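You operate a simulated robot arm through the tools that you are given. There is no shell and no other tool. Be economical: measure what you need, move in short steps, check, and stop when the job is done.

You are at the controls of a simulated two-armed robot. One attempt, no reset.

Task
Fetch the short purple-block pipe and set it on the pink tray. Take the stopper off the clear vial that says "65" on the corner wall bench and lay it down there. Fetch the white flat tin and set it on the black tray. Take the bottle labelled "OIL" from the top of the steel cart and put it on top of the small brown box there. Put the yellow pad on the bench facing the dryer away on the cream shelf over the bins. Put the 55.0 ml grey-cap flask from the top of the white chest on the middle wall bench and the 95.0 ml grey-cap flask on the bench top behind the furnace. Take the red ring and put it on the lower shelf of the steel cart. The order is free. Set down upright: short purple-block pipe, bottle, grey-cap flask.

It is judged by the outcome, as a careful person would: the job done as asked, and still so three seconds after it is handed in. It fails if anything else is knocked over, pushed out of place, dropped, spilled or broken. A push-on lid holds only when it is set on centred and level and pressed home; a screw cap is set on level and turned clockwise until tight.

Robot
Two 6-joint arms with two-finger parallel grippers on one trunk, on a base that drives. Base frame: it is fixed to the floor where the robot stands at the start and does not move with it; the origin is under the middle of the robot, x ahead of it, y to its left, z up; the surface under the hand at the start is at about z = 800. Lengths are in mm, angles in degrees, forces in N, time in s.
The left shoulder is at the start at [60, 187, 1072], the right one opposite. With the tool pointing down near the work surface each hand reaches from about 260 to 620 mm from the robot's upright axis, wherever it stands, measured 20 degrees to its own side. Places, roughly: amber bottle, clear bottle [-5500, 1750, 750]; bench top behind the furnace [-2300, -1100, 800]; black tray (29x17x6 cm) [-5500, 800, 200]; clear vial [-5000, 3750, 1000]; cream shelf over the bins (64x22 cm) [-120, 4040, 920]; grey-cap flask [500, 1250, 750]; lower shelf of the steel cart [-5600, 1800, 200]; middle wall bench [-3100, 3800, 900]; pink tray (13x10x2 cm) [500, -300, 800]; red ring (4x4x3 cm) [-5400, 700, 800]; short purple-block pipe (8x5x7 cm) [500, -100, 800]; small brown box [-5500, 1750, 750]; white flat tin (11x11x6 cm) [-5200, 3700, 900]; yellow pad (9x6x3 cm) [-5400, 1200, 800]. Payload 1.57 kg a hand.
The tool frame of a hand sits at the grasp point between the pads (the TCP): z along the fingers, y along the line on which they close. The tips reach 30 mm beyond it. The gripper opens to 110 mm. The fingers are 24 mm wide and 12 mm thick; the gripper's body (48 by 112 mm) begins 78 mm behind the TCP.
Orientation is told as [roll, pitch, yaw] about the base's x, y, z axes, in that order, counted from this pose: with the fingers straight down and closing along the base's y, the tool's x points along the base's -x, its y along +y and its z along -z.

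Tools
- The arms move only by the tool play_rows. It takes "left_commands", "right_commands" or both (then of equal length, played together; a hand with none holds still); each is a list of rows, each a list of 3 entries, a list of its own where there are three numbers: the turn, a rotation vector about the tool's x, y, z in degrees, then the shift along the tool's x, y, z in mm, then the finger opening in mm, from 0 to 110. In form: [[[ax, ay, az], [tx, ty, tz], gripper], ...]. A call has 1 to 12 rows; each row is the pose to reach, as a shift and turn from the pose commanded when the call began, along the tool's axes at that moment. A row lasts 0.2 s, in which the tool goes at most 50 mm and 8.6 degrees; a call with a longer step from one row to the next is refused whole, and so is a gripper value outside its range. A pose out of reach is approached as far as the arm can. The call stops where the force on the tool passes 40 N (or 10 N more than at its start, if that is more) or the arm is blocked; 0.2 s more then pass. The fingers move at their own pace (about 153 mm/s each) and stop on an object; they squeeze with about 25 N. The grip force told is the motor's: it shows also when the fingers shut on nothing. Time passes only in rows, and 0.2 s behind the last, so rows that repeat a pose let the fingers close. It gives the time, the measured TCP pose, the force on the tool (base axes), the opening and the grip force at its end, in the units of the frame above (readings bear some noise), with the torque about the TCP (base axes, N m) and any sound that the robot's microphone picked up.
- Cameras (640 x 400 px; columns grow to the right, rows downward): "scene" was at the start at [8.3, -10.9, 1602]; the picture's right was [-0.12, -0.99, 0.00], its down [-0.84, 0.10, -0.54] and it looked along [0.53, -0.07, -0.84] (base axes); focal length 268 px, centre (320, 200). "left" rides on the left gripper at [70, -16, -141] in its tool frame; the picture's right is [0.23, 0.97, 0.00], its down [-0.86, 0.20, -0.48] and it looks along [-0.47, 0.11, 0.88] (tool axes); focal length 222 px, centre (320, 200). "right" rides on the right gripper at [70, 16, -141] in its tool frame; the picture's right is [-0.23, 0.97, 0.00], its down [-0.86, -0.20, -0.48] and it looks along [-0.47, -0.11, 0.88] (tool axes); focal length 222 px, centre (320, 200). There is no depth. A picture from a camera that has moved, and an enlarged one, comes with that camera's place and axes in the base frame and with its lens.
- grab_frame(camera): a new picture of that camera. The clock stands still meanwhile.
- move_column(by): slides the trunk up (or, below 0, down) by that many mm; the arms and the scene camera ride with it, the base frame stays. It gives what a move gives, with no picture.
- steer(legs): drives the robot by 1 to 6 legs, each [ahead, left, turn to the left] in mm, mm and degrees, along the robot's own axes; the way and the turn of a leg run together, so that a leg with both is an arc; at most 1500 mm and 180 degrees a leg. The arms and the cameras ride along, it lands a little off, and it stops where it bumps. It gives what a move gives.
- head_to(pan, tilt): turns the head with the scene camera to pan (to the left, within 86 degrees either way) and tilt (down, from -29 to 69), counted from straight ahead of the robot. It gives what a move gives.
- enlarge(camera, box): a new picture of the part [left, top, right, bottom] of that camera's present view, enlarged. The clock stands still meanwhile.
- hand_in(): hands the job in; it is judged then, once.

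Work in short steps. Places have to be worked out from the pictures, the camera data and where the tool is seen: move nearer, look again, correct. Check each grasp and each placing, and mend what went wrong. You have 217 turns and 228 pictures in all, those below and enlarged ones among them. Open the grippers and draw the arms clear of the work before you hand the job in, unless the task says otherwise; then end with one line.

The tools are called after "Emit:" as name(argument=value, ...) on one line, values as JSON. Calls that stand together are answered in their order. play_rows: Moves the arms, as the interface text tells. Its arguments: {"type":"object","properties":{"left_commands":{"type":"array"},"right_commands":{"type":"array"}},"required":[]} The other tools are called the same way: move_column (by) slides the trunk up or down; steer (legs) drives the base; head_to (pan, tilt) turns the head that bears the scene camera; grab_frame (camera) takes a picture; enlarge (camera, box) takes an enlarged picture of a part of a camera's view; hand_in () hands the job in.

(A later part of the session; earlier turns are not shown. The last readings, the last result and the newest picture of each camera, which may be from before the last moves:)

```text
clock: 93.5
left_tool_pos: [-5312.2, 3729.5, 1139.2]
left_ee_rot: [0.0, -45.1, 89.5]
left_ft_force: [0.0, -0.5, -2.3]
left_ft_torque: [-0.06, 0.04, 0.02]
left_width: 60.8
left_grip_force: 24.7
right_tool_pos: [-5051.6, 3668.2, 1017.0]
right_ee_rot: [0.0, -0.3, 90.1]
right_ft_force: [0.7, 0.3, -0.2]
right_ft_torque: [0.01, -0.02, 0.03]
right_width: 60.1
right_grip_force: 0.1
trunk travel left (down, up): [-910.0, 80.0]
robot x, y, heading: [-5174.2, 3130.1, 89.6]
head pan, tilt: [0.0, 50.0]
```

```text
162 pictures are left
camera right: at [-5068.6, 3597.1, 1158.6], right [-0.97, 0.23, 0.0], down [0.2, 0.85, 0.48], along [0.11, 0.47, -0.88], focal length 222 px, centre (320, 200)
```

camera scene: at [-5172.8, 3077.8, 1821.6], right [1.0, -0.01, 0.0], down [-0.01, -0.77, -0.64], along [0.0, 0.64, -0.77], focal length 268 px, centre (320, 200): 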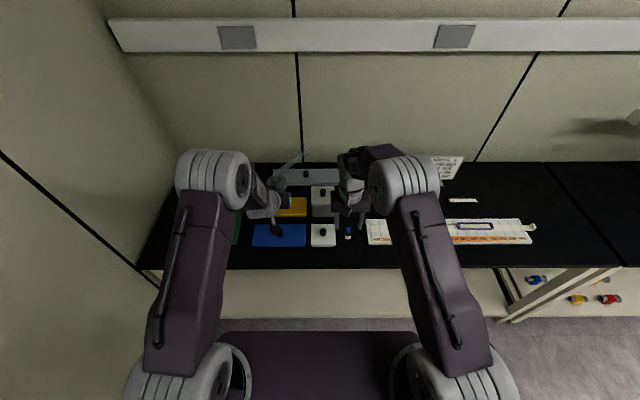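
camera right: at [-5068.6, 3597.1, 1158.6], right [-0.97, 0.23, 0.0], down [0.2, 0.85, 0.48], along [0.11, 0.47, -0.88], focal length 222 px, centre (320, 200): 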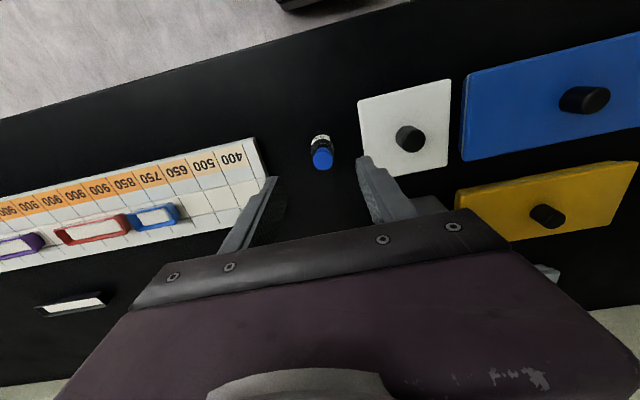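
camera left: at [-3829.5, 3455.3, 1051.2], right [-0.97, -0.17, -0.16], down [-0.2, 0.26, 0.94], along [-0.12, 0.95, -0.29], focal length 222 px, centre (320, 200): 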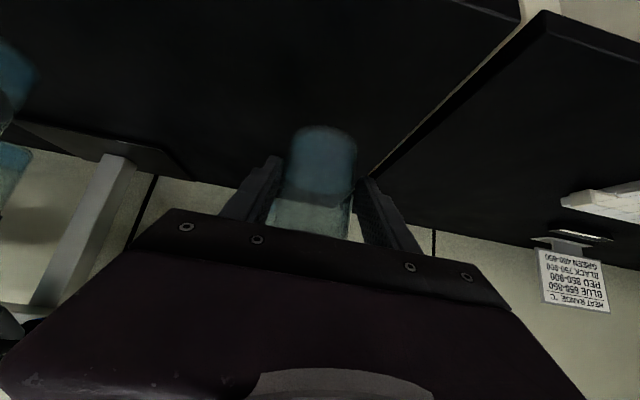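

Fine-aligning and lowering so that just the fingertips straddle the stopper (TCP z≈947).

Emit:
play_rows(right_commands=[[[0, 0, 0], [3, 3.5, 25], 60], [[0, 0, 0], [3, 3.5, 50], 60], [[0, 0, 0], [3, 3.5, 70], 50], [[0, 0, 0], [3, 3.5, 70], 50]])

Emit:
enlarge(camera="right", box=[220, 90, 440, 230])

Emit:
enlarge(camera="scene", box=[310, 180, 380, 250])

```text
clock: 94.5
left_tool_pos: [-5313.1, 3734.5, 1137.3]
left_ee_rot: [-0.1, -44.7, 89.5]
left_ft_force: [0.0, -0.3, -2.6]
left_ft_torque: [-0.09, 0.01, 0.0]
left_width: 61.0
left_grip_force: 24.9
right_tool_pos: [-5054.9, 3670.7, 943.1]
right_ee_rot: [0.1, -0.1, 90.0]
right_ft_force: [0.2, -0.3, 0.3]
right_ft_torque: [0.0, 0.01, 0.0]
right_width: 49.8
right_grip_force: 0.1
trunk travel left (down, up): [-910.0, 80.0]
robot x, y, heading: [-5168.5, 3130.9, 89.8]
head pan, tilt: [0.0, 50.0]
```

```text
2.86 times, centred on (330, 160) of right
camera zoom: at [-5071.9, 3599.9, 1085.9], right [-0.97, 0.23, 0.0], down [0.2, 0.86, 0.48], along [0.11, 0.47, -0.88], focal length 635 px, centre (291, 314)
```

zoom: 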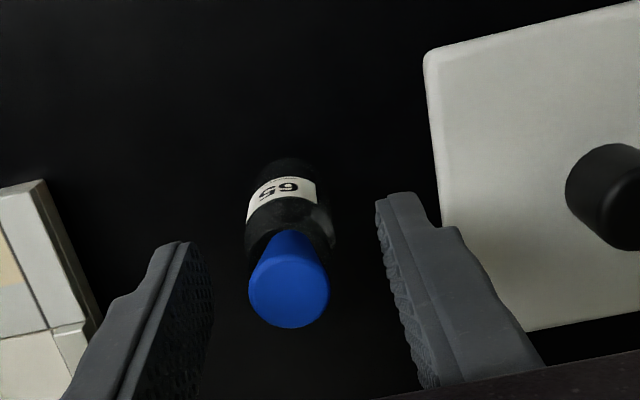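

```text
5.71 times, centred on (345, 215) of scene
camera zoom: at [-5172.7, 3146.7, 1821.5], right [1.0, -0.01, 0.0], down [-0.01, -0.77, -0.64], along [0.0, 0.64, -0.77], focal length 1529 px, centre (177, 114)
```

zoom: 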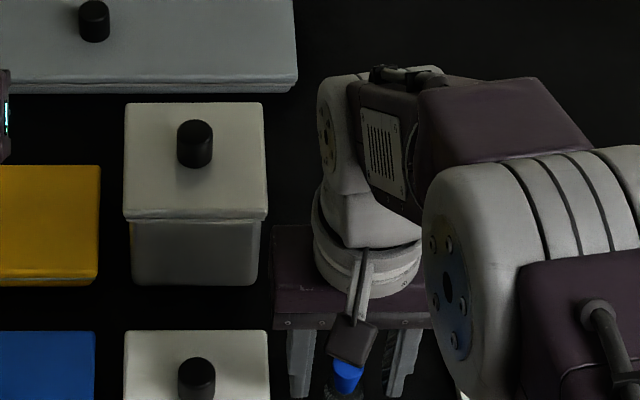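

The stopper is exactly between the pads. Raising 4 mm so the tips stay above the vial's shoulder, then closing and lifting a little.

Emit:
play_rows(right_commands=[[[0, 0, 0], [0, 0, -4], 50], [[0, 0, 0], [0, 0, -4], 25], [[0, 0, 0], [0, 0, -4], 5], [[0, 0, 0], [0, 0, -4], 5]])

Emit:
enlarge(camera="right", box=[220, 90, 440, 230])

```text
clock: 95.5
left_tool_pos: [-5313.3, 3733.8, 1137.7]
left_ee_rot: [0.0, -44.9, 89.5]
left_ft_force: [-1.2, 0.6, -3.5]
left_ft_torque: [-0.09, 0.01, 0.02]
left_width: 60.9
left_grip_force: 25.3
right_tool_pos: [-5054.1, 3669.4, 948.8]
right_ee_rot: [-0.1, 0.0, 89.9]
right_ft_force: [-0.6, -0.3, 0.4]
right_ft_torque: [0.01, -0.01, -0.02]
right_width: 22.7
right_grip_force: 24.5
trunk travel left (down, up): [-910.0, 80.0]
robot x, y, heading: [-5168.0, 3129.5, 89.6]
head pan, tilt: [0.0, 50.0]
```

```text
2.86 times, centred on (330, 160) of right
camera zoom: at [-5072.0, 3599.2, 1090.1], right [-0.97, 0.23, 0.0], down [0.2, 0.86, 0.48], along [0.11, 0.47, -0.88], focal length 635 px, centre (291, 314)
```

zoom: 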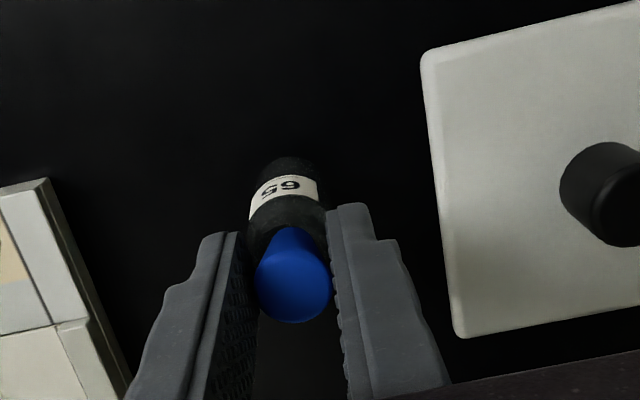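

Gripped at 22.7 mm. Lifting 8 mm slowly to see whether the vial stays or comes along.

Emit:
play_rows(right_commands=[[[0, 0, 0], [0, 0, -2], 5], [[0, 0, 0], [0, 0, -4], 5], [[0, 0, 0], [0, 0, -6], 5], [[0, 0, 0], [0, 0, -10], 5]])

Emit:
enlarge(camera="right", box=[220, 90, 440, 230])

```text
clock: 96.5
left_tool_pos: [-5312.9, 3733.6, 1137.5]
left_ee_rot: [0.0, -44.9, 89.4]
left_ft_force: [-0.3, 1.2, -2.3]
left_ft_torque: [-0.03, 0.02, 0.0]
left_width: 61.1
left_grip_force: 24.4
right_tool_pos: [-5055.1, 3669.9, 959.1]
right_ee_rot: [0.0, 0.1, 90.0]
right_ft_force: [1.0, -0.1, 0.4]
right_ft_torque: [0.01, -0.02, 0.02]
right_width: 23.1
right_grip_force: 24.8
trunk travel left (down, up): [-910.0, 80.0]
robot x, y, heading: [-5171.0, 3129.8, 89.5]
head pan, tilt: [0.0, 50.0]
```

```text
2.86 times, centred on (330, 160) of right
camera zoom: at [-5071.2, 3599.3, 1101.2], right [-0.97, 0.23, 0.0], down [0.2, 0.86, 0.48], along [0.11, 0.47, -0.88], focal length 635 px, centre (291, 314)
```

zoom: 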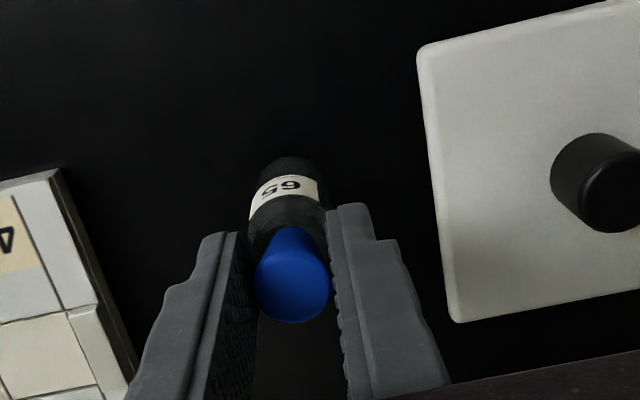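

The vial rises with the stopper, so this needs both hands. I'll set it back, release, and return once the 95 ml flask is delivered.

Emit:
play_rows(right_commands=[[[0, 0, 0], [0, 0, 6], 5], [[0, 0, 0], [0, 0, 9.5], 5], [[0, 0, 0], [0, 0, 9.5], 5], [[0, 0, 0], [0, 0, 9.5], 30], [[0, 0, 0], [0, 0, 9.5], 55], [[0, 0, 0], [0, 0, -20], 60], [[0, 0, 0], [0, 0, -60], 60], [[0, 0, 0], [10, 0, -100], 60], [[0, 0, 0], [20, 0, -140], 60]])

Emit:
enlarge(camera="right", box=[200, 60, 480, 240])

```text
clock: 98.5
left_tool_pos: [-5311.9, 3732.2, 1137.2]
left_ee_rot: [0.0, -44.9, 89.4]
left_ft_force: [-0.4, 0.7, -2.2]
left_ft_torque: [-0.08, 0.01, -0.01]
left_width: 61.0
left_grip_force: 24.9
right_tool_pos: [-5054.9, 3648.1, 1101.1]
right_ee_rot: [0.0, 0.0, 90.1]
right_ft_force: [0.6, -0.3, 0.5]
right_ft_torque: [0.01, 0.02, 0.02]
right_width: 59.8
right_grip_force: 0.1
trunk travel left (down, up): [-910.0, 80.0]
robot x, y, heading: [-5172.1, 3127.9, 89.4]
head pan, tilt: [0.0, 50.0]
```

```text
2.22 times, centred on (340, 150) of right
camera zoom: at [-5072.8, 3577.0, 1242.5], right [-0.97, 0.23, 0.0], down [0.2, 0.85, 0.48], along [0.11, 0.47, -0.88], focal length 494 px, centre (276, 311)
```

zoom: 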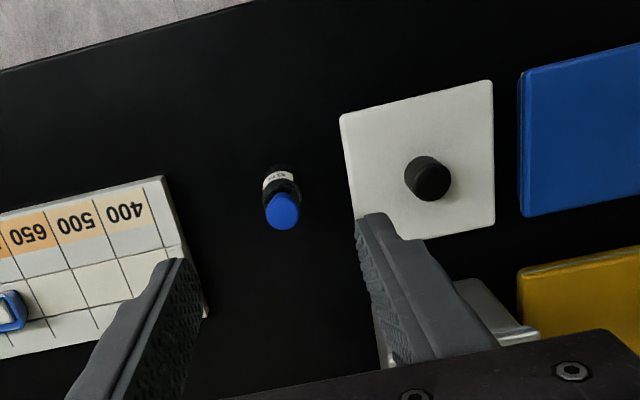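

The vial is standing where it was. Backing away, moving right, and turning to face south to find the furnace bench.

Emit:
steer(legs=[[-400, 0, 0], [0, -1000, 0], [0, 0, -90]])

Emit:
head_to(pan=-50, tilt=15)

Emit:
grab_frame(camera="scene")

Emit:
head_to(pan=0, tilt=15)

Emit:
grab_frame(camera="scene")

```text
clock: 109.6
left_tool_pos: [-3576.7, 2832.1, 1137.4]
left_ee_rot: [-0.1, -45.0, -2.5]
left_ft_force: [0.2, 1.5, -2.9]
left_ft_torque: [0.02, 0.08, 0.02]
left_width: 61.0
left_grip_force: 25.5
right_tool_pos: [-3669.9, 2577.0, 1099.7]
right_ee_rot: [0.0, 0.0, -2.1]
right_ft_force: [-0.2, -0.1, -0.1]
right_ft_torque: [-0.03, 0.02, 0.0]
right_width: 60.1
right_grip_force: 0.0
trunk travel left (down, up): [-910.0, 80.0]
robot x, y, heading: [-4177.9, 2711.6, -2.1]
head pan, tilt: [0.0, 50.0]
```

```text
clock: 110.8
left_tool_pos: [-3576.8, 2831.4, 1137.7]
left_ee_rot: [0.0, -44.8, -2.5]
left_ft_force: [-0.8, -1.2, -2.1]
left_ft_torque: [-0.04, 0.07, 0.04]
left_width: 61.2
left_grip_force: 24.6
right_tool_pos: [-3670.6, 2578.2, 1099.0]
right_ee_rot: [0.0, 0.0, -2.0]
right_ft_force: [0.5, 0.3, 0.7]
right_ft_torque: [0.0, -0.03, 0.02]
right_width: 60.1
right_grip_force: 0.0
trunk travel left (down, up): [-910.0, 80.0]
robot x, y, heading: [-4183.0, 2709.1, -2.5]
head pan, tilt: [-50.0, 15.0]
```

```text
156 pictures are left
camera scene: at [-4186.8, 2637.9, 1875.3], right [-0.79, -0.61, 0.0], down [-0.16, 0.21, -0.97], along [0.59, -0.76, -0.26], focal length 268 px, centre (320, 200)
```

scene: 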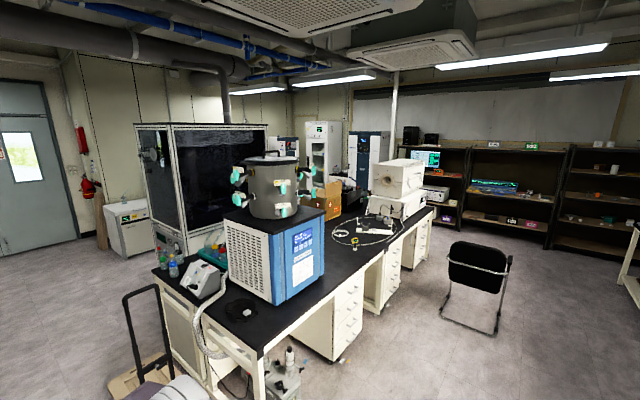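

```text
clock: 112.0
left_tool_pos: [-3576.6, 2830.6, 1137.7]
left_ee_rot: [0.0, -44.8, -2.6]
left_ft_force: [-0.5, -0.3, -2.6]
left_ft_torque: [0.03, 0.11, 0.03]
left_width: 61.1
left_grip_force: 24.9
right_tool_pos: [-3670.9, 2578.8, 1100.0]
right_ee_rot: [-0.1, 0.0, -2.0]
right_ft_force: [-0.4, -0.9, 0.6]
right_ft_torque: [0.0, -0.01, -0.02]
right_width: 60.3
right_grip_force: 0.0
trunk travel left (down, up): [-910.0, 80.0]
robot x, y, heading: [-4184.9, 2714.2, -2.4]
head pan, tilt: [0.0, 15.0]
```

```text
155 pictures are left
camera scene: at [-4150.6, 2707.7, 1875.3], right [-0.04, -1.0, 0.0], down [-0.26, 0.01, -0.97], along [0.96, -0.04, -0.26], focal length 268 px, centre (320, 200)
```

scene: 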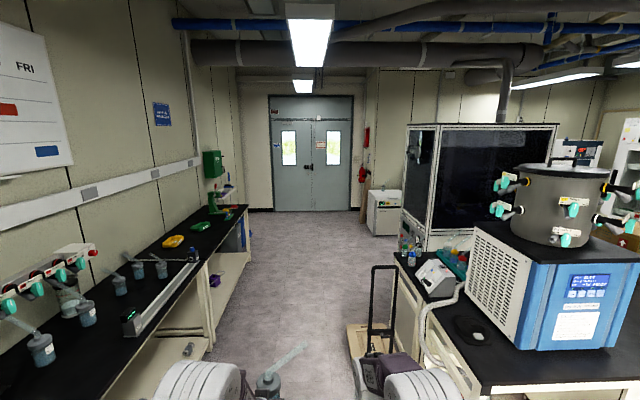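

The furnace seems to be the white box at the south end of the central island. Looking due south to check the western aisle.

Emit:
head_to(pan=-85, tilt=20)

Emit:
grab_frame(camera="scene")

Emit:
enlarge(camera="scene", box=[60, 110, 260, 230])

```text
clock: 113.6
left_tool_pos: [-3575.6, 2831.7, 1136.6]
left_ee_rot: [0.0, -44.9, -2.6]
left_ft_force: [0.2, -0.1, -2.2]
left_ft_torque: [0.03, 0.09, -0.01]
left_width: 61.2
left_grip_force: 25.2
right_tool_pos: [-3670.0, 2578.3, 1099.6]
right_ee_rot: [-0.1, -0.1, -1.9]
right_ft_force: [0.5, -0.9, 0.1]
right_ft_torque: [-0.02, -0.02, 0.0]
right_width: 60.0
right_grip_force: 0.2
trunk travel left (down, up): [-910.0, 80.0]
robot x, y, heading: [-4182.6, 2713.0, -2.4]
head pan, tilt: [-85.0, 20.0]
```

```text
154 pictures are left
camera scene: at [-4239.6, 2618.7, 1867.2], right [-1.0, -0.05, 0.0], down [-0.02, 0.34, -0.94], along [0.04, -0.94, -0.34], focal length 268 px, centre (320, 200)
```

scene: 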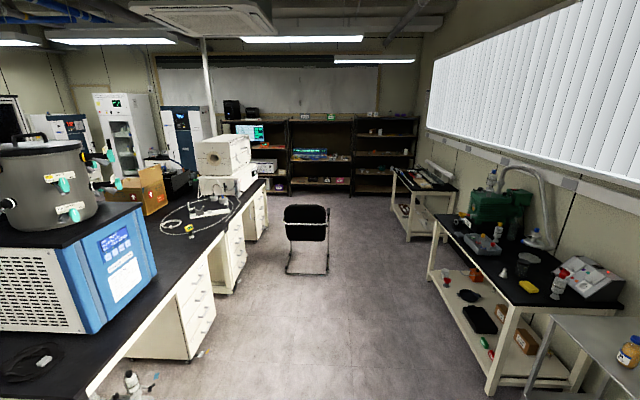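

```text
3.20 times, centred on (160, 170) of scene
camera zoom: at [-4239.6, 2618.7, 1867.2], right [-1.0, -0.05, 0.0], down [-0.02, 0.34, -0.94], along [0.04, -0.94, -0.34], focal length 856 px, centre (832, 296)
```

zoom: 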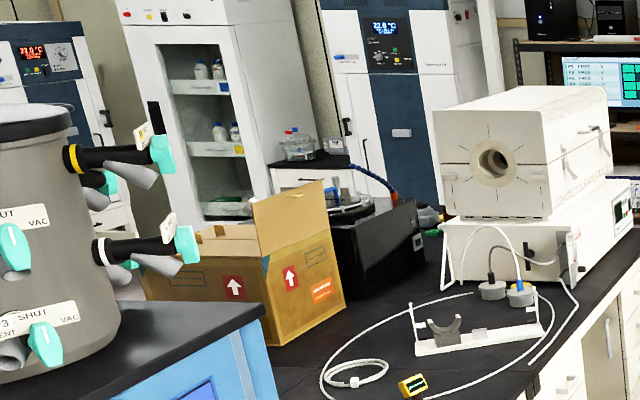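

The western aisle (x≈-4650) is clear past the chair. Driving down it to y≈-1300 and looking at the island's south end.

Emit:
steer(legs=[[0, 0, -87.6], [0, -450, 0], [1500, 0, 0], [1500, 0, 0], [1000, 0, 0]])

Emit:
head_to(pan=70, tilt=20)

Emit:
grab_frame(camera="scene")

```text
clock: 138.7
left_tool_pos: [-4348.8, -1854.7, 1138.0]
left_ee_rot: [-0.1, -44.9, -88.2]
left_ft_force: [-0.2, -0.3, -3.5]
left_ft_torque: [0.09, -0.02, 0.03]
left_width: 60.6
left_grip_force: 25.5
right_tool_pos: [-4609.3, -1778.9, 1100.2]
right_ee_rot: [0.0, 0.0, -87.6]
right_ft_force: [0.2, 0.3, 0.8]
right_ft_torque: [-0.02, 0.01, -0.02]
right_width: 60.1
right_grip_force: 0.0
trunk travel left (down, up): [-910.0, 80.0]
robot x, y, heading: [-4514.6, -1255.6, -88.2]
head pan, tilt: [-85.0, 20.0]
```

```text
clock: 141.1
left_tool_pos: [-4349.5, -1855.2, 1136.4]
left_ee_rot: [0.0, -44.8, -88.2]
left_ft_force: [-0.4, 0.1, -2.1]
left_ft_torque: [0.07, -0.02, 0.04]
left_width: 60.6
left_grip_force: 24.8
right_tool_pos: [-4609.5, -1780.2, 1099.2]
right_ee_rot: [0.1, 0.0, -87.7]
right_ft_force: [-0.3, 0.1, 0.6]
right_ft_torque: [0.02, 0.0, -0.04]
right_width: 60.2
right_grip_force: 0.0
trunk travel left (down, up): [-910.0, 80.0]
robot x, y, heading: [-4514.2, -1256.7, -88.2]
head pan, tilt: [70.0, 20.0]
```

```text
152 pictures are left
camera scene: at [-4427.3, -1229.6, 1867.2], right [-0.31, -0.95, 0.0], down [-0.33, 0.11, -0.94], along [0.89, -0.29, -0.34], focal length 268 px, centre (320, 200)
```

scene: 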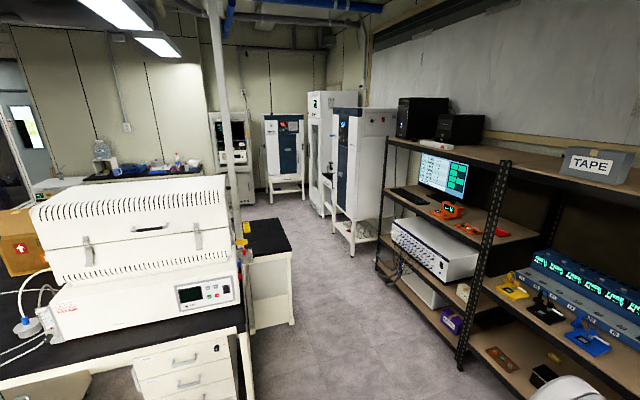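

The bench behind the furnace is the black top with its south edge near y≈-1600, x≈-2640..-2050. I'll turn to face north here, back up into the south aisle and strafe east.

Emit:
steer(legs=[[0, 0, 178], [-880, 0, 0], [0, -1100, 0]])

Emit:
head_to(pan=-45, tilt=35)

Emit:
grab_frame(camera="scene")

```text
clock: 158.3
left_tool_pos: [-3557.1, -1583.8, 1137.2]
left_ee_rot: [-0.1, -44.8, 88.1]
left_ft_force: [-0.2, 0.8, -2.6]
left_ft_torque: [-0.12, 0.02, 0.02]
left_width: 60.1
left_grip_force: 25.2
right_tool_pos: [-3304.6, -1676.5, 1099.8]
right_ee_rot: [0.1, 0.0, 88.5]
right_ft_force: [-0.8, 0.5, 1.1]
right_ft_torque: [-0.04, -0.01, -0.02]
right_width: 60.1
right_grip_force: 0.0
trunk travel left (down, up): [-910.0, 80.0]
robot x, y, heading: [-3431.5, -2191.9, 88.1]
head pan, tilt: [70.0, 20.0]
```

```text
clock: 160.2
left_tool_pos: [-3555.5, -1583.2, 1137.8]
left_ee_rot: [0.1, -44.9, 88.1]
left_ft_force: [0.4, 0.5, -1.2]
left_ft_torque: [-0.1, 0.05, -0.03]
left_width: 60.2
left_grip_force: 25.0
right_tool_pos: [-3303.8, -1677.4, 1100.1]
right_ee_rot: [0.0, 0.0, 88.4]
right_ft_force: [0.5, 0.7, -0.5]
right_ft_torque: [-0.03, -0.02, -0.02]
right_width: 59.6
right_grip_force: 0.2
trunk travel left (down, up): [-910.0, 80.0]
robot x, y, heading: [-3428.5, -2194.3, 88.0]
head pan, tilt: [-45.0, 35.0]
```

```text
151 pictures are left
camera scene: at [-3371.1, -2192.4, 1843.3], right [0.68, -0.73, 0.0], down [-0.42, -0.39, -0.82], along [0.6, 0.56, -0.57], focal length 268 px, centre (320, 200)
```

scene: 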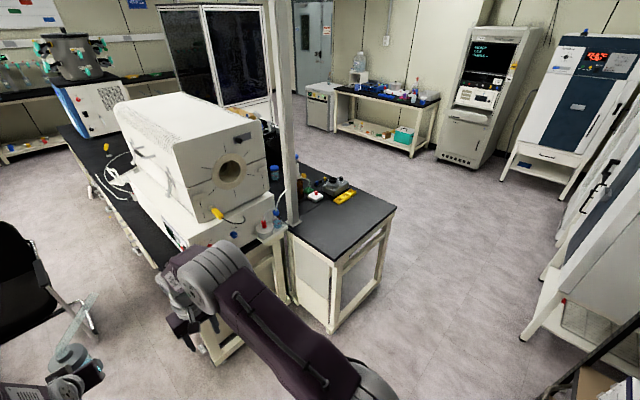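

The bench top's SE corner area is free. Strafing east 1220 mm so the left hand comes to x≈-2330, then looking again.

Emit:
steer(legs=[[0, -1200, 2]])

Emit:
head_to(pan=5, tilt=45)

Emit:
grab_frame(camera="scene")

Emit:
grab_frame(camera="left")

```text
clock: 166.2
left_tool_pos: [-2396.4, -1612.3, 1137.0]
left_ee_rot: [-0.1, -44.8, 89.7]
left_ft_force: [0.3, 0.1, -2.2]
left_ft_torque: [-0.09, -0.01, -0.03]
left_width: 60.1
left_grip_force: 25.2
right_tool_pos: [-2139.2, -1696.9, 1100.2]
right_ee_rot: [-0.1, 0.1, 90.0]
right_ft_force: [0.5, -0.1, 0.2]
right_ft_torque: [0.0, -0.01, 0.0]
right_width: 60.0
right_grip_force: 0.1
trunk travel left (down, up): [-910.0, 80.0]
robot x, y, heading: [-2256.9, -2217.5, 89.6]
head pan, tilt: [-45.0, 35.0]
```

```text
clock: 167.4
left_tool_pos: [-2395.6, -1611.6, 1138.3]
left_ee_rot: [0.1, -44.8, 89.6]
left_ft_force: [0.2, 0.0, -2.7]
left_ft_torque: [-0.12, 0.0, 0.0]
left_width: 59.8
left_grip_force: 25.5
right_tool_pos: [-2138.2, -1697.5, 1099.2]
right_ee_rot: [0.0, 0.0, 90.1]
right_ft_force: [0.0, -0.2, 0.3]
right_ft_torque: [0.01, -0.03, 0.0]
right_width: 59.8
right_grip_force: 0.0
trunk travel left (down, up): [-910.0, 80.0]
robot x, y, heading: [-2256.0, -2216.4, 89.7]
head pan, tilt: [5.0, 45.0]
```

```text
150 pictures are left
camera scene: at [-2262.4, -2195.6, 1828.5], right [1.0, 0.08, 0.0], down [0.06, -0.71, -0.71], along [-0.06, 0.7, -0.71], focal length 268 px, centre (320, 200)
```

scene: 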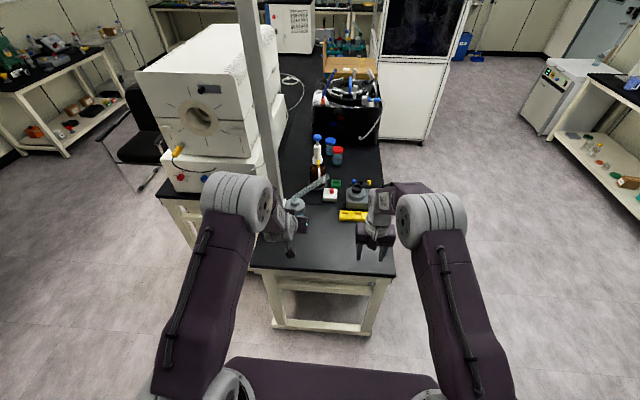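

```text
149 pictures are left
camera left: at [-2380.5, -1761.5, 1189.1], right [-0.97, -0.15, -0.16], down [-0.2, 0.27, 0.94], along [-0.1, 0.95, -0.29], focal length 222 px, centre (320, 200)
```

left: 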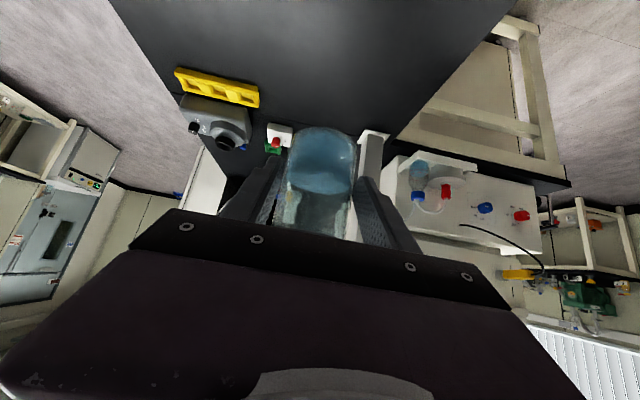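

The bench south edge is y≈-1629 and the front part is free. Driving ahead 130 mm, raising the right hand, then lowering the trunk 230 mm.

Emit:
steer(legs=[[130, -40, 0]])

Emit:
play_rows(right_commands=[[[0, 0, 0], [20, 0, -40], 60], [[0, 0, 0], [40, 0, -80], 60], [[0, 0, 0], [50, 0, -110], 60]])

Emit:
move_column(by=-230)

Emit:
grab_frame(camera="left")

Emit:
grab_frame(camera="scene")

```text
clock: 168.7
left_tool_pos: [-2354.7, -1485.5, 1138.5]
left_ee_rot: [-0.2, -45.0, 89.5]
left_ft_force: [-0.7, 0.2, -2.3]
left_ft_torque: [-0.08, -0.01, -0.01]
left_width: 60.0
left_grip_force: 25.4
right_tool_pos: [-2099.6, -1571.9, 1101.3]
right_ee_rot: [-0.1, -0.2, 90.0]
right_ft_force: [-0.3, 0.8, -0.3]
right_ft_torque: [0.01, -0.04, -0.01]
right_width: 60.1
right_grip_force: 0.0
trunk travel left (down, up): [-910.0, 80.0]
robot x, y, heading: [-2213.2, -2081.6, 89.5]
head pan, tilt: [5.0, 45.0]
```

```text
clock: 169.5
left_tool_pos: [-2354.0, -1482.1, 1136.3]
left_ee_rot: [0.0, -44.7, 89.4]
left_ft_force: [-0.4, 0.9, -2.1]
left_ft_torque: [-0.09, 0.01, 0.0]
left_width: 60.1
left_grip_force: 24.6
right_tool_pos: [-2098.2, -1618.8, 1209.9]
right_ee_rot: [-0.1, 0.1, 89.9]
right_ft_force: [-0.4, -0.6, -0.4]
right_ft_torque: [0.0, 0.02, 0.0]
right_width: 59.9
right_grip_force: 0.2
trunk travel left (down, up): [-910.0, 80.0]
robot x, y, heading: [-2213.3, -2084.0, 89.7]
head pan, tilt: [5.0, 45.0]
```

```text
clock: 171.9
left_tool_pos: [-2354.1, -1483.2, 906.9]
left_ee_rot: [0.0, -44.8, 89.5]
left_ft_force: [0.3, -0.7, -2.7]
left_ft_torque: [-0.08, 0.01, 0.02]
left_width: 59.9
left_grip_force: 25.1
right_tool_pos: [-2097.9, -1618.5, 979.9]
right_ee_rot: [0.0, 0.0, 90.0]
right_ft_force: [0.0, -0.6, -0.6]
right_ft_torque: [0.02, 0.0, -0.03]
right_width: 59.9
right_grip_force: 0.2
trunk travel left (down, up): [-680.0, 310.0]
robot x, y, heading: [-2212.9, -2086.8, 89.3]
head pan, tilt: [5.0, 45.0]
```

```text
148 pictures are left
camera left: at [-2339.9, -1633.2, 959.2], right [-0.98, -0.15, -0.16], down [-0.2, 0.27, 0.94], along [-0.1, 0.95, -0.29], focal length 222 px, centre (320, 200)
```

left: 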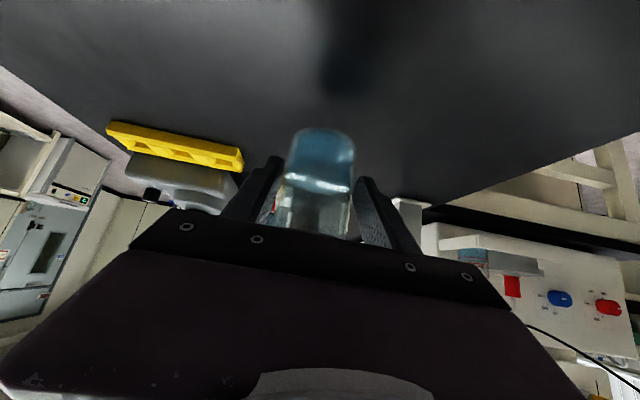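

```text
147 pictures are left
camera scene: at [-2222.1, -2067.4, 1598.5], right [1.0, 0.08, 0.0], down [0.06, -0.71, -0.71], along [-0.06, 0.7, -0.71], focal length 268 px, centre (320, 200)
```

scene: 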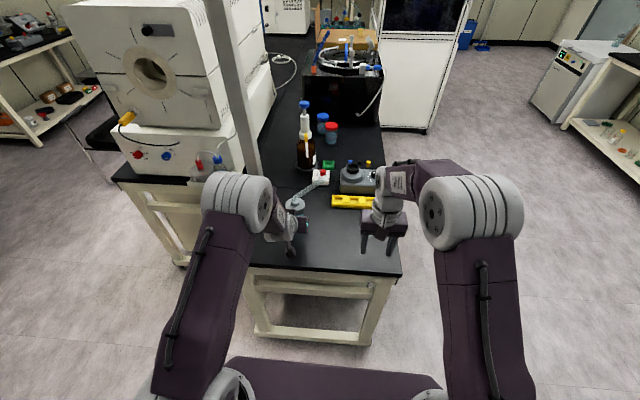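

Lowering the left flask: 45 mm first, then in small steps.

Emit:
play_rows(left_commands=[[[0, 0, 0], [12, 0, 12], 40], [[0, 0, 0], [24, 0, 24], 40], [[0, 0, 0], [31, 0, 31], 40], [[0, 0, 0], [31, 0, 31], 40]])

Emit:
enlarge(camera="left", box=[230, 80, 430, 220])

```text
clock: 172.9
left_tool_pos: [-2355.4, -1482.2, 862.3]
left_ee_rot: [0.0, -44.8, 89.5]
left_ft_force: [0.5, -0.4, -3.1]
left_ft_torque: [-0.08, 0.02, 0.04]
left_width: 59.6
left_grip_force: 25.0
right_tool_pos: [-2099.6, -1620.3, 980.4]
right_ee_rot: [0.0, 0.0, 89.9]
right_ft_force: [-0.6, -0.6, 0.4]
right_ft_torque: [0.01, 0.04, -0.01]
right_width: 59.8
right_grip_force: 0.1
trunk travel left (down, up): [-680.0, 310.0]
robot x, y, heading: [-2215.5, -2087.9, 89.2]
head pan, tilt: [5.0, 45.0]
```

```text
2.86 times, centred on (330, 150) of left
camera zoom: at [-2339.4, -1633.0, 914.9], right [-0.98, -0.15, -0.16], down [-0.2, 0.27, 0.94], along [-0.1, 0.95, -0.29], focal length 635 px, centre (291, 343)
```

zoom: 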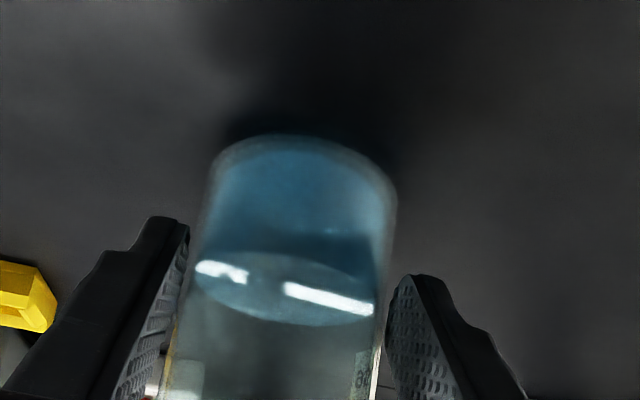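

Not touching yet, though close by the shadow. Another 12 mm in fine steps.

Emit:
play_rows(left_commands=[[[0, 0, 0], [2.8, 0, 2.8], 40], [[0, 0, 0], [4.5, 0, 4.5], 40], [[0, 0, 0], [6, 0, 6], 40], [[0, 0, 0], [7.2, 0, 7.2], 40]])

```text
clock: 173.9
left_tool_pos: [-2354.2, -1484.5, 855.0]
left_ee_rot: [0.0, -45.2, 89.6]
left_ft_force: [-2.1, 0.3, 17.4]
left_ft_torque: [0.57, 0.02, 0.09]
left_width: 59.7
left_grip_force: 25.4
right_tool_pos: [-2097.9, -1620.6, 981.7]
right_ee_rot: [-0.1, -0.1, 90.0]
right_ft_force: [0.0, -0.5, 0.3]
right_ft_torque: [-0.01, 0.01, 0.0]
right_width: 60.1
right_grip_force: 0.1
trunk travel left (down, up): [-680.0, 310.0]
robot x, y, heading: [-2214.3, -2088.0, 89.6]
head pan, tilt: [5.0, 45.0]
```

Contact (20 N). Easing up 3 mm, opening, and drawing back along the fingers.

Emit:
play_rows(left_commands=[[[0, 0, 0], [-2, 0, -2], 40], [[0, 0, 0], [-2, 0, -2], 70], [[0, 0, 0], [-2, 0, -2], 90], [[0, 0, 0], [-2, 0, -2], 92], [[0, 0, 0], [-1, 0, -35], 92], [[0, 0, 0], [-1, 0, -75], 92], [[0, 0, 0], [-1, 0, -115], 92], [[0, 0, 0], [-20, 0, -145], 92]])

Emit:
grab_frame(camera="left")

```text
clock: 175.7
left_tool_pos: [-2354.7, -1571.8, 969.5]
left_ee_rot: [0.0, -44.8, 89.5]
left_ft_force: [-0.6, 0.1, 0.4]
left_ft_torque: [-0.02, 0.02, -0.02]
left_width: 91.9
left_grip_force: 0.1
right_tool_pos: [-2098.7, -1619.5, 979.9]
right_ee_rot: [0.0, -0.1, 89.9]
right_ft_force: [-0.1, 0.5, -0.2]
right_ft_torque: [-0.01, 0.01, 0.01]
right_width: 60.0
right_grip_force: 0.0
trunk travel left (down, up): [-680.0, 310.0]
robot x, y, heading: [-2211.5, -2085.8, 89.6]
head pan, tilt: [5.0, 45.0]
```

```text
145 pictures are left
camera left: at [-2340.3, -1722.6, 1022.2], right [-0.98, -0.15, -0.16], down [-0.2, 0.27, 0.94], along [-0.1, 0.95, -0.29], focal length 222 px, centre (320, 200)
```

left: 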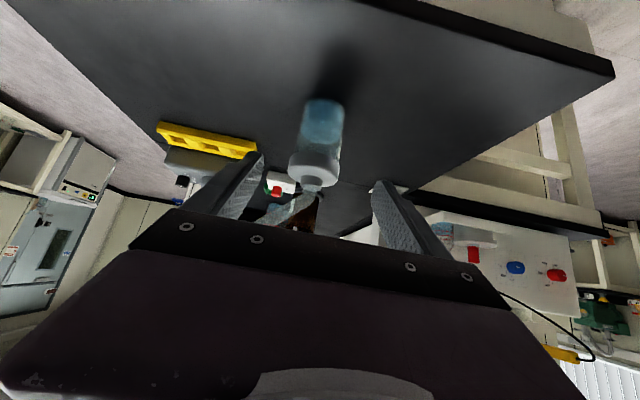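

The 95 ml flask stands upright. Now straightening the left hand and driving round to the west benches.

Emit:
play_rows(left_commands=[[[0, 8, 0], [-10, 0, -10], 92], [[0, 16, 0], [-20, 0, -20], 92], [[0, 24, 0], [-30, 0, -30], 92], [[0, 32, 0], [-40, 0, -40], 92], [[0, 40, 0], [-50, 0, -50], 92], [[0, 45, 0], [-55, 0, -55], 92]])

Emit:
steer(legs=[[-120, 0, 0], [0, 1200, 0], [0, 1200, 0], [1450, 0, 0], [1450, 0, 0]])

Emit:
head_to(pan=75, tilt=35)

Emit:
grab_frame(camera="scene")

```text
clock: 177.1
left_tool_pos: [-2357.4, -1569.8, 1047.1]
left_ee_rot: [0.0, 0.3, 89.5]
left_ft_force: [1.1, 0.7, -0.4]
left_ft_torque: [0.02, 0.05, 0.0]
left_width: 92.1
left_grip_force: 0.0
left hand out of reach, approached as far as the arm can: row 2
right_tool_pos: [-2099.1, -1619.2, 980.2]
right_ee_rot: [0.0, 0.1, 90.1]
right_ft_force: [-0.1, 0.3, 0.8]
right_ft_torque: [0.02, 0.03, -0.01]
right_width: 60.3
right_grip_force: 0.1
trunk travel left (down, up): [-680.0, 310.0]
robot x, y, heading: [-2212.3, -2087.5, 89.5]
head pan, tilt: [5.0, 45.0]
```

```text
clock: 203.2
left_tool_pos: [-4652.2, 1220.3, 1047.8]
left_ee_rot: [0.1, 0.2, 87.6]
left_ft_force: [0.4, 0.0, 0.4]
left_ft_torque: [-0.02, 0.01, -0.02]
left_width: 92.2
left_grip_force: 0.0
right_tool_pos: [-4396.8, 1161.8, 979.8]
right_ee_rot: [-0.1, 0.0, 88.1]
right_ft_force: [0.0, 0.8, -0.2]
right_ft_torque: [-0.02, 0.0, 0.0]
right_width: 60.0
right_grip_force: 0.2
trunk travel left (down, up): [-680.0, 310.0]
robot x, y, heading: [-4527.7, 701.2, 87.7]
head pan, tilt: [5.0, 45.0]
```

```text
clock: 204.6
left_tool_pos: [-4652.9, 1219.7, 1047.4]
left_ee_rot: [0.0, 0.1, 87.5]
left_ft_force: [-0.5, 0.0, 0.1]
left_ft_torque: [-0.02, -0.01, -0.01]
left_width: 91.8
left_grip_force: 0.1
right_tool_pos: [-4396.5, 1161.5, 981.5]
right_ee_rot: [0.0, 0.0, 88.1]
right_ft_force: [-0.4, -0.2, 0.9]
right_ft_torque: [-0.01, 0.0, 0.01]
right_width: 60.1
right_grip_force: 0.0
trunk travel left (down, up): [-680.0, 310.0]
robot x, y, heading: [-4531.1, 698.2, 87.7]
head pan, tilt: [75.0, 35.0]
```

```text
144 pictures are left
camera scene: at [-4614.9, 663.1, 1613.3], right [0.3, 0.95, 0.0], down [0.55, -0.17, -0.82], along [-0.78, 0.24, -0.57], focal length 268 px, centre (320, 200)
```

scene: 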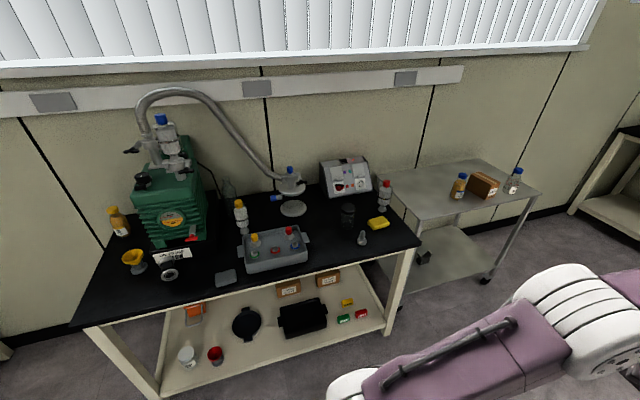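

Emit:
enlarge(camera="scene", box=[100, 190, 400, 380])

Emit:
enlarge(camera="scene", box=[200, 210, 320, 290])

Emit:
enlarge(camera="scene", box=[380, 150, 560, 290])

```text
2.11 times, centred on (250, 285) of scene
camera zoom: at [-4614.9, 663.1, 1613.3], right [0.3, 0.95, 0.0], down [0.55, -0.17, -0.82], along [-0.78, 0.24, -0.57], focal length 563 px, centre (467, 21)
```

zoom: 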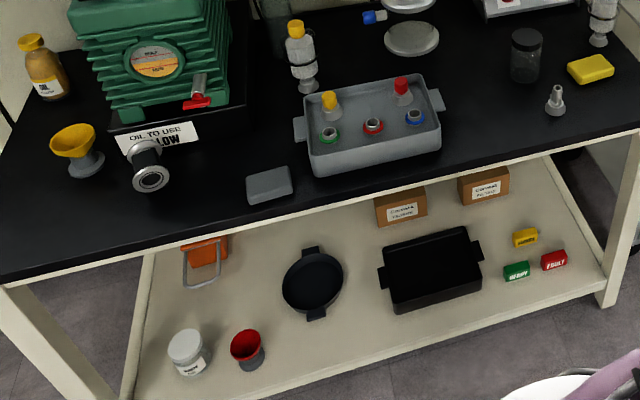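

```text
5.00 times, centred on (260, 250) of scene
camera zoom: at [-4614.9, 663.1, 1613.3], right [0.3, 0.95, 0.0], down [0.55, -0.17, -0.82], along [-0.78, 0.24, -0.57], focal length 1338 px, centre (620, -50)
```

zoom: 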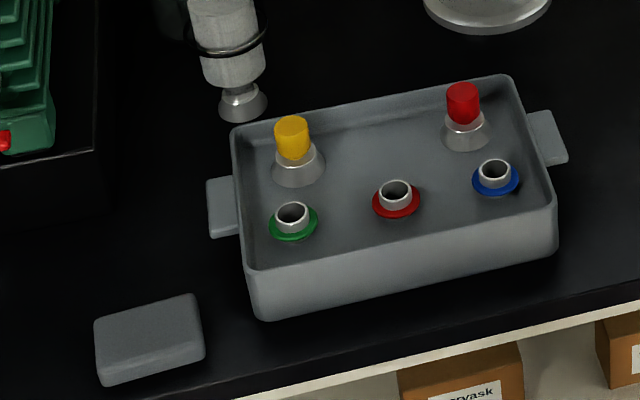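

```text
2.86 times, centred on (470, 220) of scene
camera zoom: at [-4614.9, 663.1, 1613.3], right [0.3, 0.95, 0.0], down [0.55, -0.17, -0.82], along [-0.78, 0.24, -0.57], focal length 765 px, centre (-109, 143)
```

zoom: 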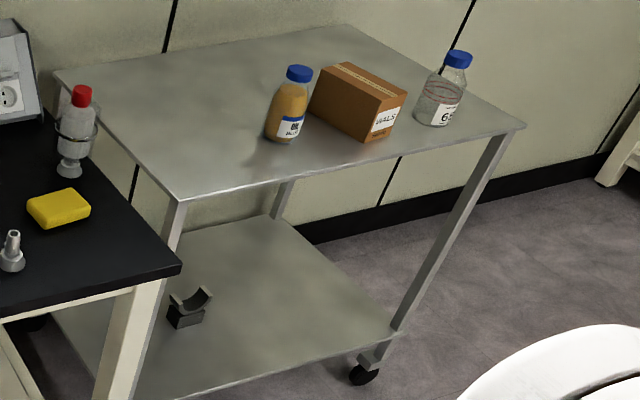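

The red centering ring sits in the grey tray at ≈(-5421,719); the pad, black tray and cart are all visible. Turning to face the bench and tucking the left hand higher.

Emit:
play_rows(left_commands=[[[0, 0, 0], [25, 0, -30], 92], [[0, 0, 0], [50, 0, -60], 92], [[0, 0, 0], [75, 0, -90], 92], [[0, 0, 0], [90, 0, -120], 92]], right_commands=[[[0, 0, 0], [0, 0, -25], 60], [[0, 0, 0], [0, 0, -50], 60], [[0, 0, 0], [0, 0, -75], 50], [[0, 0, 0], [0, 0, -90], 45]])

Emit:
steer(legs=[[0, 0, 92.3], [240, 40, 0]])

Emit:
head_to(pan=0, tilt=50)

Emit:
grab_frame(camera="scene")

Emit:
grab_frame(camera="right")

```text
clock: 205.6
left_tool_pos: [-4658.3, 1127.5, 1166.6]
left_ee_rot: [-0.1, 0.1, 87.7]
left_ft_force: [0.3, -0.3, 0.1]
left_ft_torque: [0.03, -0.02, -0.02]
left_width: 92.2
left_grip_force: 0.1
right_tool_pos: [-4397.0, 1162.5, 1072.1]
right_ee_rot: [0.0, -0.1, 88.1]
right_ft_force: [0.8, -0.8, -0.1]
right_ft_torque: [0.05, -0.03, -0.01]
right_width: 44.9
right_grip_force: 0.1
trunk travel left (down, up): [-680.0, 310.0]
robot x, y, heading: [-4525.1, 698.1, 87.6]
head pan, tilt: [75.0, 35.0]
```

```text
clock: 211.4
left_tool_pos: [-5191.1, 507.2, 1167.2]
left_ee_rot: [-0.1, 0.1, -179.7]
left_ft_force: [-0.7, -0.5, -1.4]
left_ft_torque: [0.0, -0.02, 0.0]
left_width: 92.0
left_grip_force: 0.2
right_tool_pos: [-5238.4, 765.4, 1072.5]
right_ee_rot: [0.0, 0.0, -179.0]
right_ft_force: [-0.1, 0.6, 0.2]
right_ft_torque: [0.01, -0.01, -0.03]
right_width: 45.0
right_grip_force: 0.1
trunk travel left (down, up): [-680.0, 310.0]
robot x, y, heading: [-4768.9, 654.9, -179.4]
head pan, tilt: [75.0, 35.0]
```

```text
clock: 212.8
left_tool_pos: [-5192.2, 506.8, 1166.9]
left_ee_rot: [-0.1, 0.1, -179.6]
left_ft_force: [0.4, -0.2, -0.9]
left_ft_torque: [0.01, 0.0, 0.0]
left_width: 92.0
left_grip_force: 0.1
right_tool_pos: [-5239.9, 764.9, 1071.6]
right_ee_rot: [0.0, 0.0, -179.1]
right_ft_force: [-0.8, -0.6, -0.4]
right_ft_torque: [-0.02, 0.02, 0.01]
right_width: 45.3
right_grip_force: 0.1
trunk travel left (down, up): [-680.0, 310.0]
robot x, y, heading: [-4769.3, 655.7, -179.8]
head pan, tilt: [0.0, 50.0]
```

```text
140 pictures are left
camera scene: at [-4786.7, 654.1, 1591.6], right [-0.01, 1.0, 0.0], down [0.77, 0.01, -0.64], along [-0.64, -0.01, -0.77], focal length 268 px, centre (320, 200)
```

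scene: 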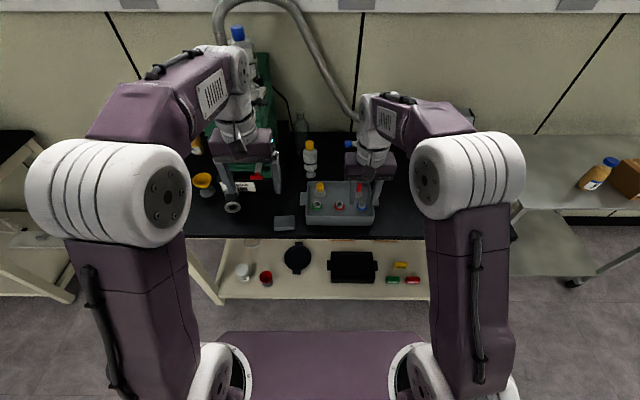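

```text
139 pictures are left
camera right: at [-5169.4, 749.3, 1213.7], right [-0.21, -0.98, 0.0], down [-0.86, 0.19, 0.48], along [-0.47, 0.1, -0.88], focal length 222 px, centre (320, 200)
```

right: 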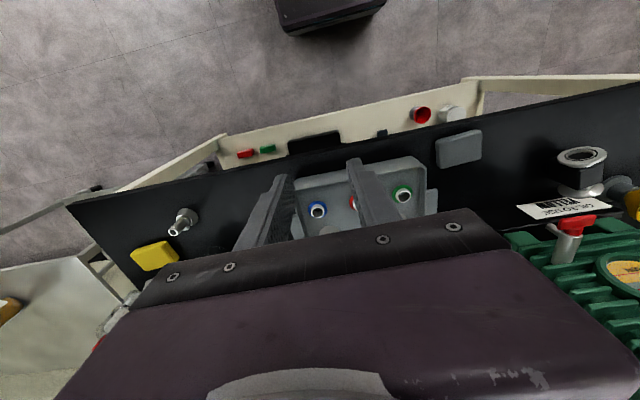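

Ring estimated at ≈(-5408,723). Driving ahead 60 mm and moving the right hand over it.

Emit:
steer(legs=[[60, 0, 0]])

Emit:
play_rows(right_commands=[[[0, 0, 0], [-30, 12, 20], 45], [[0, 0, 0], [-60, 24, 50], 45], [[0, 0, 0], [-90, 36, 80], 45], [[0, 0, 0], [-108, 42, 110], 45], [[0, 0, 0], [-108, 42, 120], 45]])

Emit:
grab_frame(camera="right")

Emit:
enlarge(camera="scene", box=[270, 170, 410, 260])

```text
clock: 213.8
left_tool_pos: [-5249.5, 505.5, 1168.5]
left_ee_rot: [0.0, 0.0, -179.5]
left_ft_force: [0.1, 0.3, -0.7]
left_ft_torque: [0.02, -0.01, 0.0]
left_width: 92.0
left_grip_force: 0.1
right_tool_pos: [-5296.8, 763.5, 1073.5]
right_ee_rot: [-0.1, -0.2, -178.9]
right_ft_force: [1.5, 0.7, 0.7]
right_ft_torque: [0.02, 0.06, -0.01]
right_width: 44.8
right_grip_force: 0.0
trunk travel left (down, up): [-680.0, 310.0]
robot x, y, heading: [-4828.9, 658.3, -179.5]
head pan, tilt: [0.0, 50.0]
```

```text
clock: 215.0
left_tool_pos: [-5251.1, 505.2, 1168.0]
left_ee_rot: [0.0, 0.1, -179.6]
left_ft_force: [-0.4, 0.2, -0.7]
left_ft_torque: [-0.01, 0.01, -0.04]
left_width: 91.9
left_grip_force: 0.0
right_tool_pos: [-5404.9, 720.7, 952.4]
right_ee_rot: [0.0, 0.0, -179.0]
right_ft_force: [-0.6, -0.4, 0.0]
right_ft_torque: [-0.02, 0.01, -0.01]
right_width: 45.2
right_grip_force: 0.0
trunk travel left (down, up): [-680.0, 310.0]
robot x, y, heading: [-4831.4, 653.6, -179.5]
head pan, tilt: [0.0, 50.0]
```

```text
138 pictures are left
camera right: at [-5335.8, 705.1, 1094.0], right [-0.21, -0.98, 0.0], down [-0.86, 0.18, 0.48], along [-0.47, 0.1, -0.88], focal length 222 px, centre (320, 200)
```

right: 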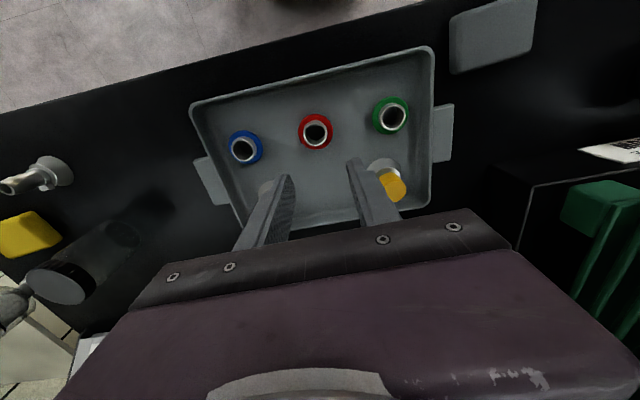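

```text
4.44 times, centred on (340, 215) of scene
camera zoom: at [-4846.1, 653.7, 1591.6], right [-0.01, 1.0, 0.0], down [0.77, 0.01, -0.64], along [-0.64, -0.01, -0.77], focal length 1189 px, centre (231, 133)
```

zoom: 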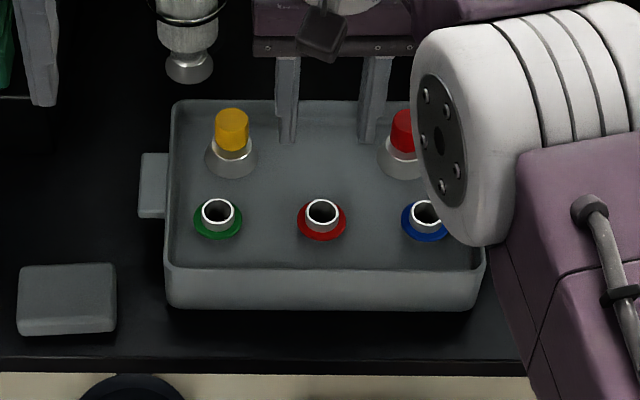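

Ring refined to ≈(-5393,720). Shifting 12 mm and lowering 75 mm, then checking.

Emit:
play_rows(right_commands=[[[0, 0, 0], [6, 0, 25], 55], [[0, 0, 0], [12, 0, 50], 55], [[0, 0, 0], [12, 0, 75], 55], [[0, 0, 0], [12, 0, 75], 55]])

Emit:
enlarge(camera="right", box=[200, 60, 440, 220])

```text
clock: 216.0
left_tool_pos: [-5251.8, 505.6, 1166.5]
left_ee_rot: [0.0, 0.0, -179.5]
left_ft_force: [0.7, 0.0, 0.1]
left_ft_torque: [-0.04, 0.03, 0.05]
left_width: 91.8
left_grip_force: 0.0
right_tool_pos: [-5394.5, 721.8, 875.5]
right_ee_rot: [0.1, 0.0, -179.0]
right_ft_force: [0.0, 0.4, -0.1]
right_ft_torque: [-0.01, 0.0, -0.04]
right_width: 55.0
right_grip_force: 0.1
trunk travel left (down, up): [-680.0, 310.0]
robot x, y, heading: [-4832.5, 658.0, -179.4]
head pan, tilt: [0.0, 50.0]
```

```text
2.50 times, centred on (320, 140) of right
camera zoom: at [-5324.5, 705.5, 1018.3], right [-0.21, -0.98, 0.0], down [-0.86, 0.18, 0.48], along [-0.47, 0.1, -0.88], focal length 555 px, centre (320, 350)
```

zoom: 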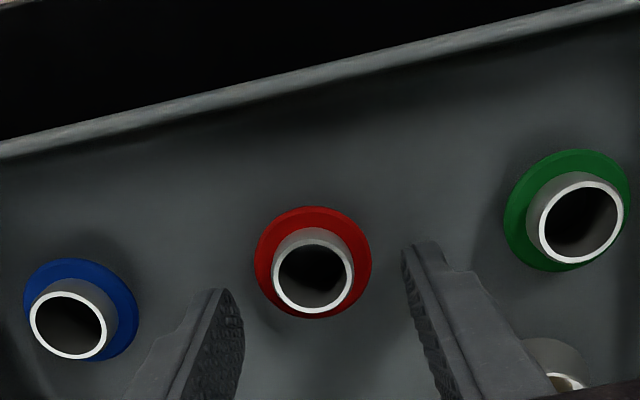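

Well centred. Lowering 32 mm and closing on the collar.

Emit:
play_rows(right_commands=[[[0, 0, 0], [-1, -1, 18], 55], [[0, 0, 0], [-1, -1, 32], 52], [[0, 0, 0], [-1, -1, 32], 30], [[0, 0, 0], [-1, -1, 32], 10], [[0, 0, 0], [-1, -1, 32], 10]])

Emit:
enlarge(camera="right", box=[200, 60, 440, 220])

```text
clock: 216.5
left_tool_pos: [-5248.7, 505.9, 1168.0]
left_ee_rot: [0.0, 0.0, -179.5]
left_ft_force: [-0.4, 0.3, 0.6]
left_ft_torque: [0.01, 0.01, -0.03]
left_width: 92.1
left_grip_force: 0.2
right_tool_pos: [-5394.7, 720.4, 865.6]
right_ee_rot: [-0.1, -0.3, -179.0]
right_ft_force: [3.2, 1.0, 3.6]
right_ft_torque: [0.0, 0.28, -0.02]
right_width: 52.0
right_grip_force: 0.0
trunk travel left (down, up): [-680.0, 310.0]
robot x, y, heading: [-4829.5, 656.9, -179.2]
head pan, tilt: [0.0, 50.0]
stopped in row 2 (right hand): the force on the tool passed its limit at 52 N (the readings are from after the stop); the commanded pose is now the measured one
```

```text
2.50 times, centred on (320, 140) of right
camera zoom: at [-5324.2, 706.0, 1007.6], right [-0.21, -0.98, 0.0], down [-0.86, 0.18, 0.48], along [-0.47, 0.1, -0.88], focal length 555 px, centre (320, 350)
```

zoom: 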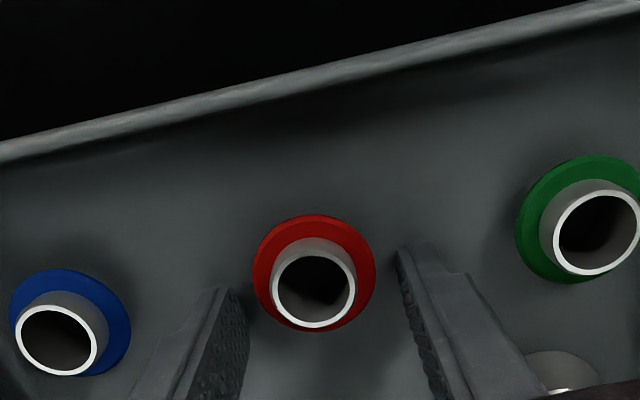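

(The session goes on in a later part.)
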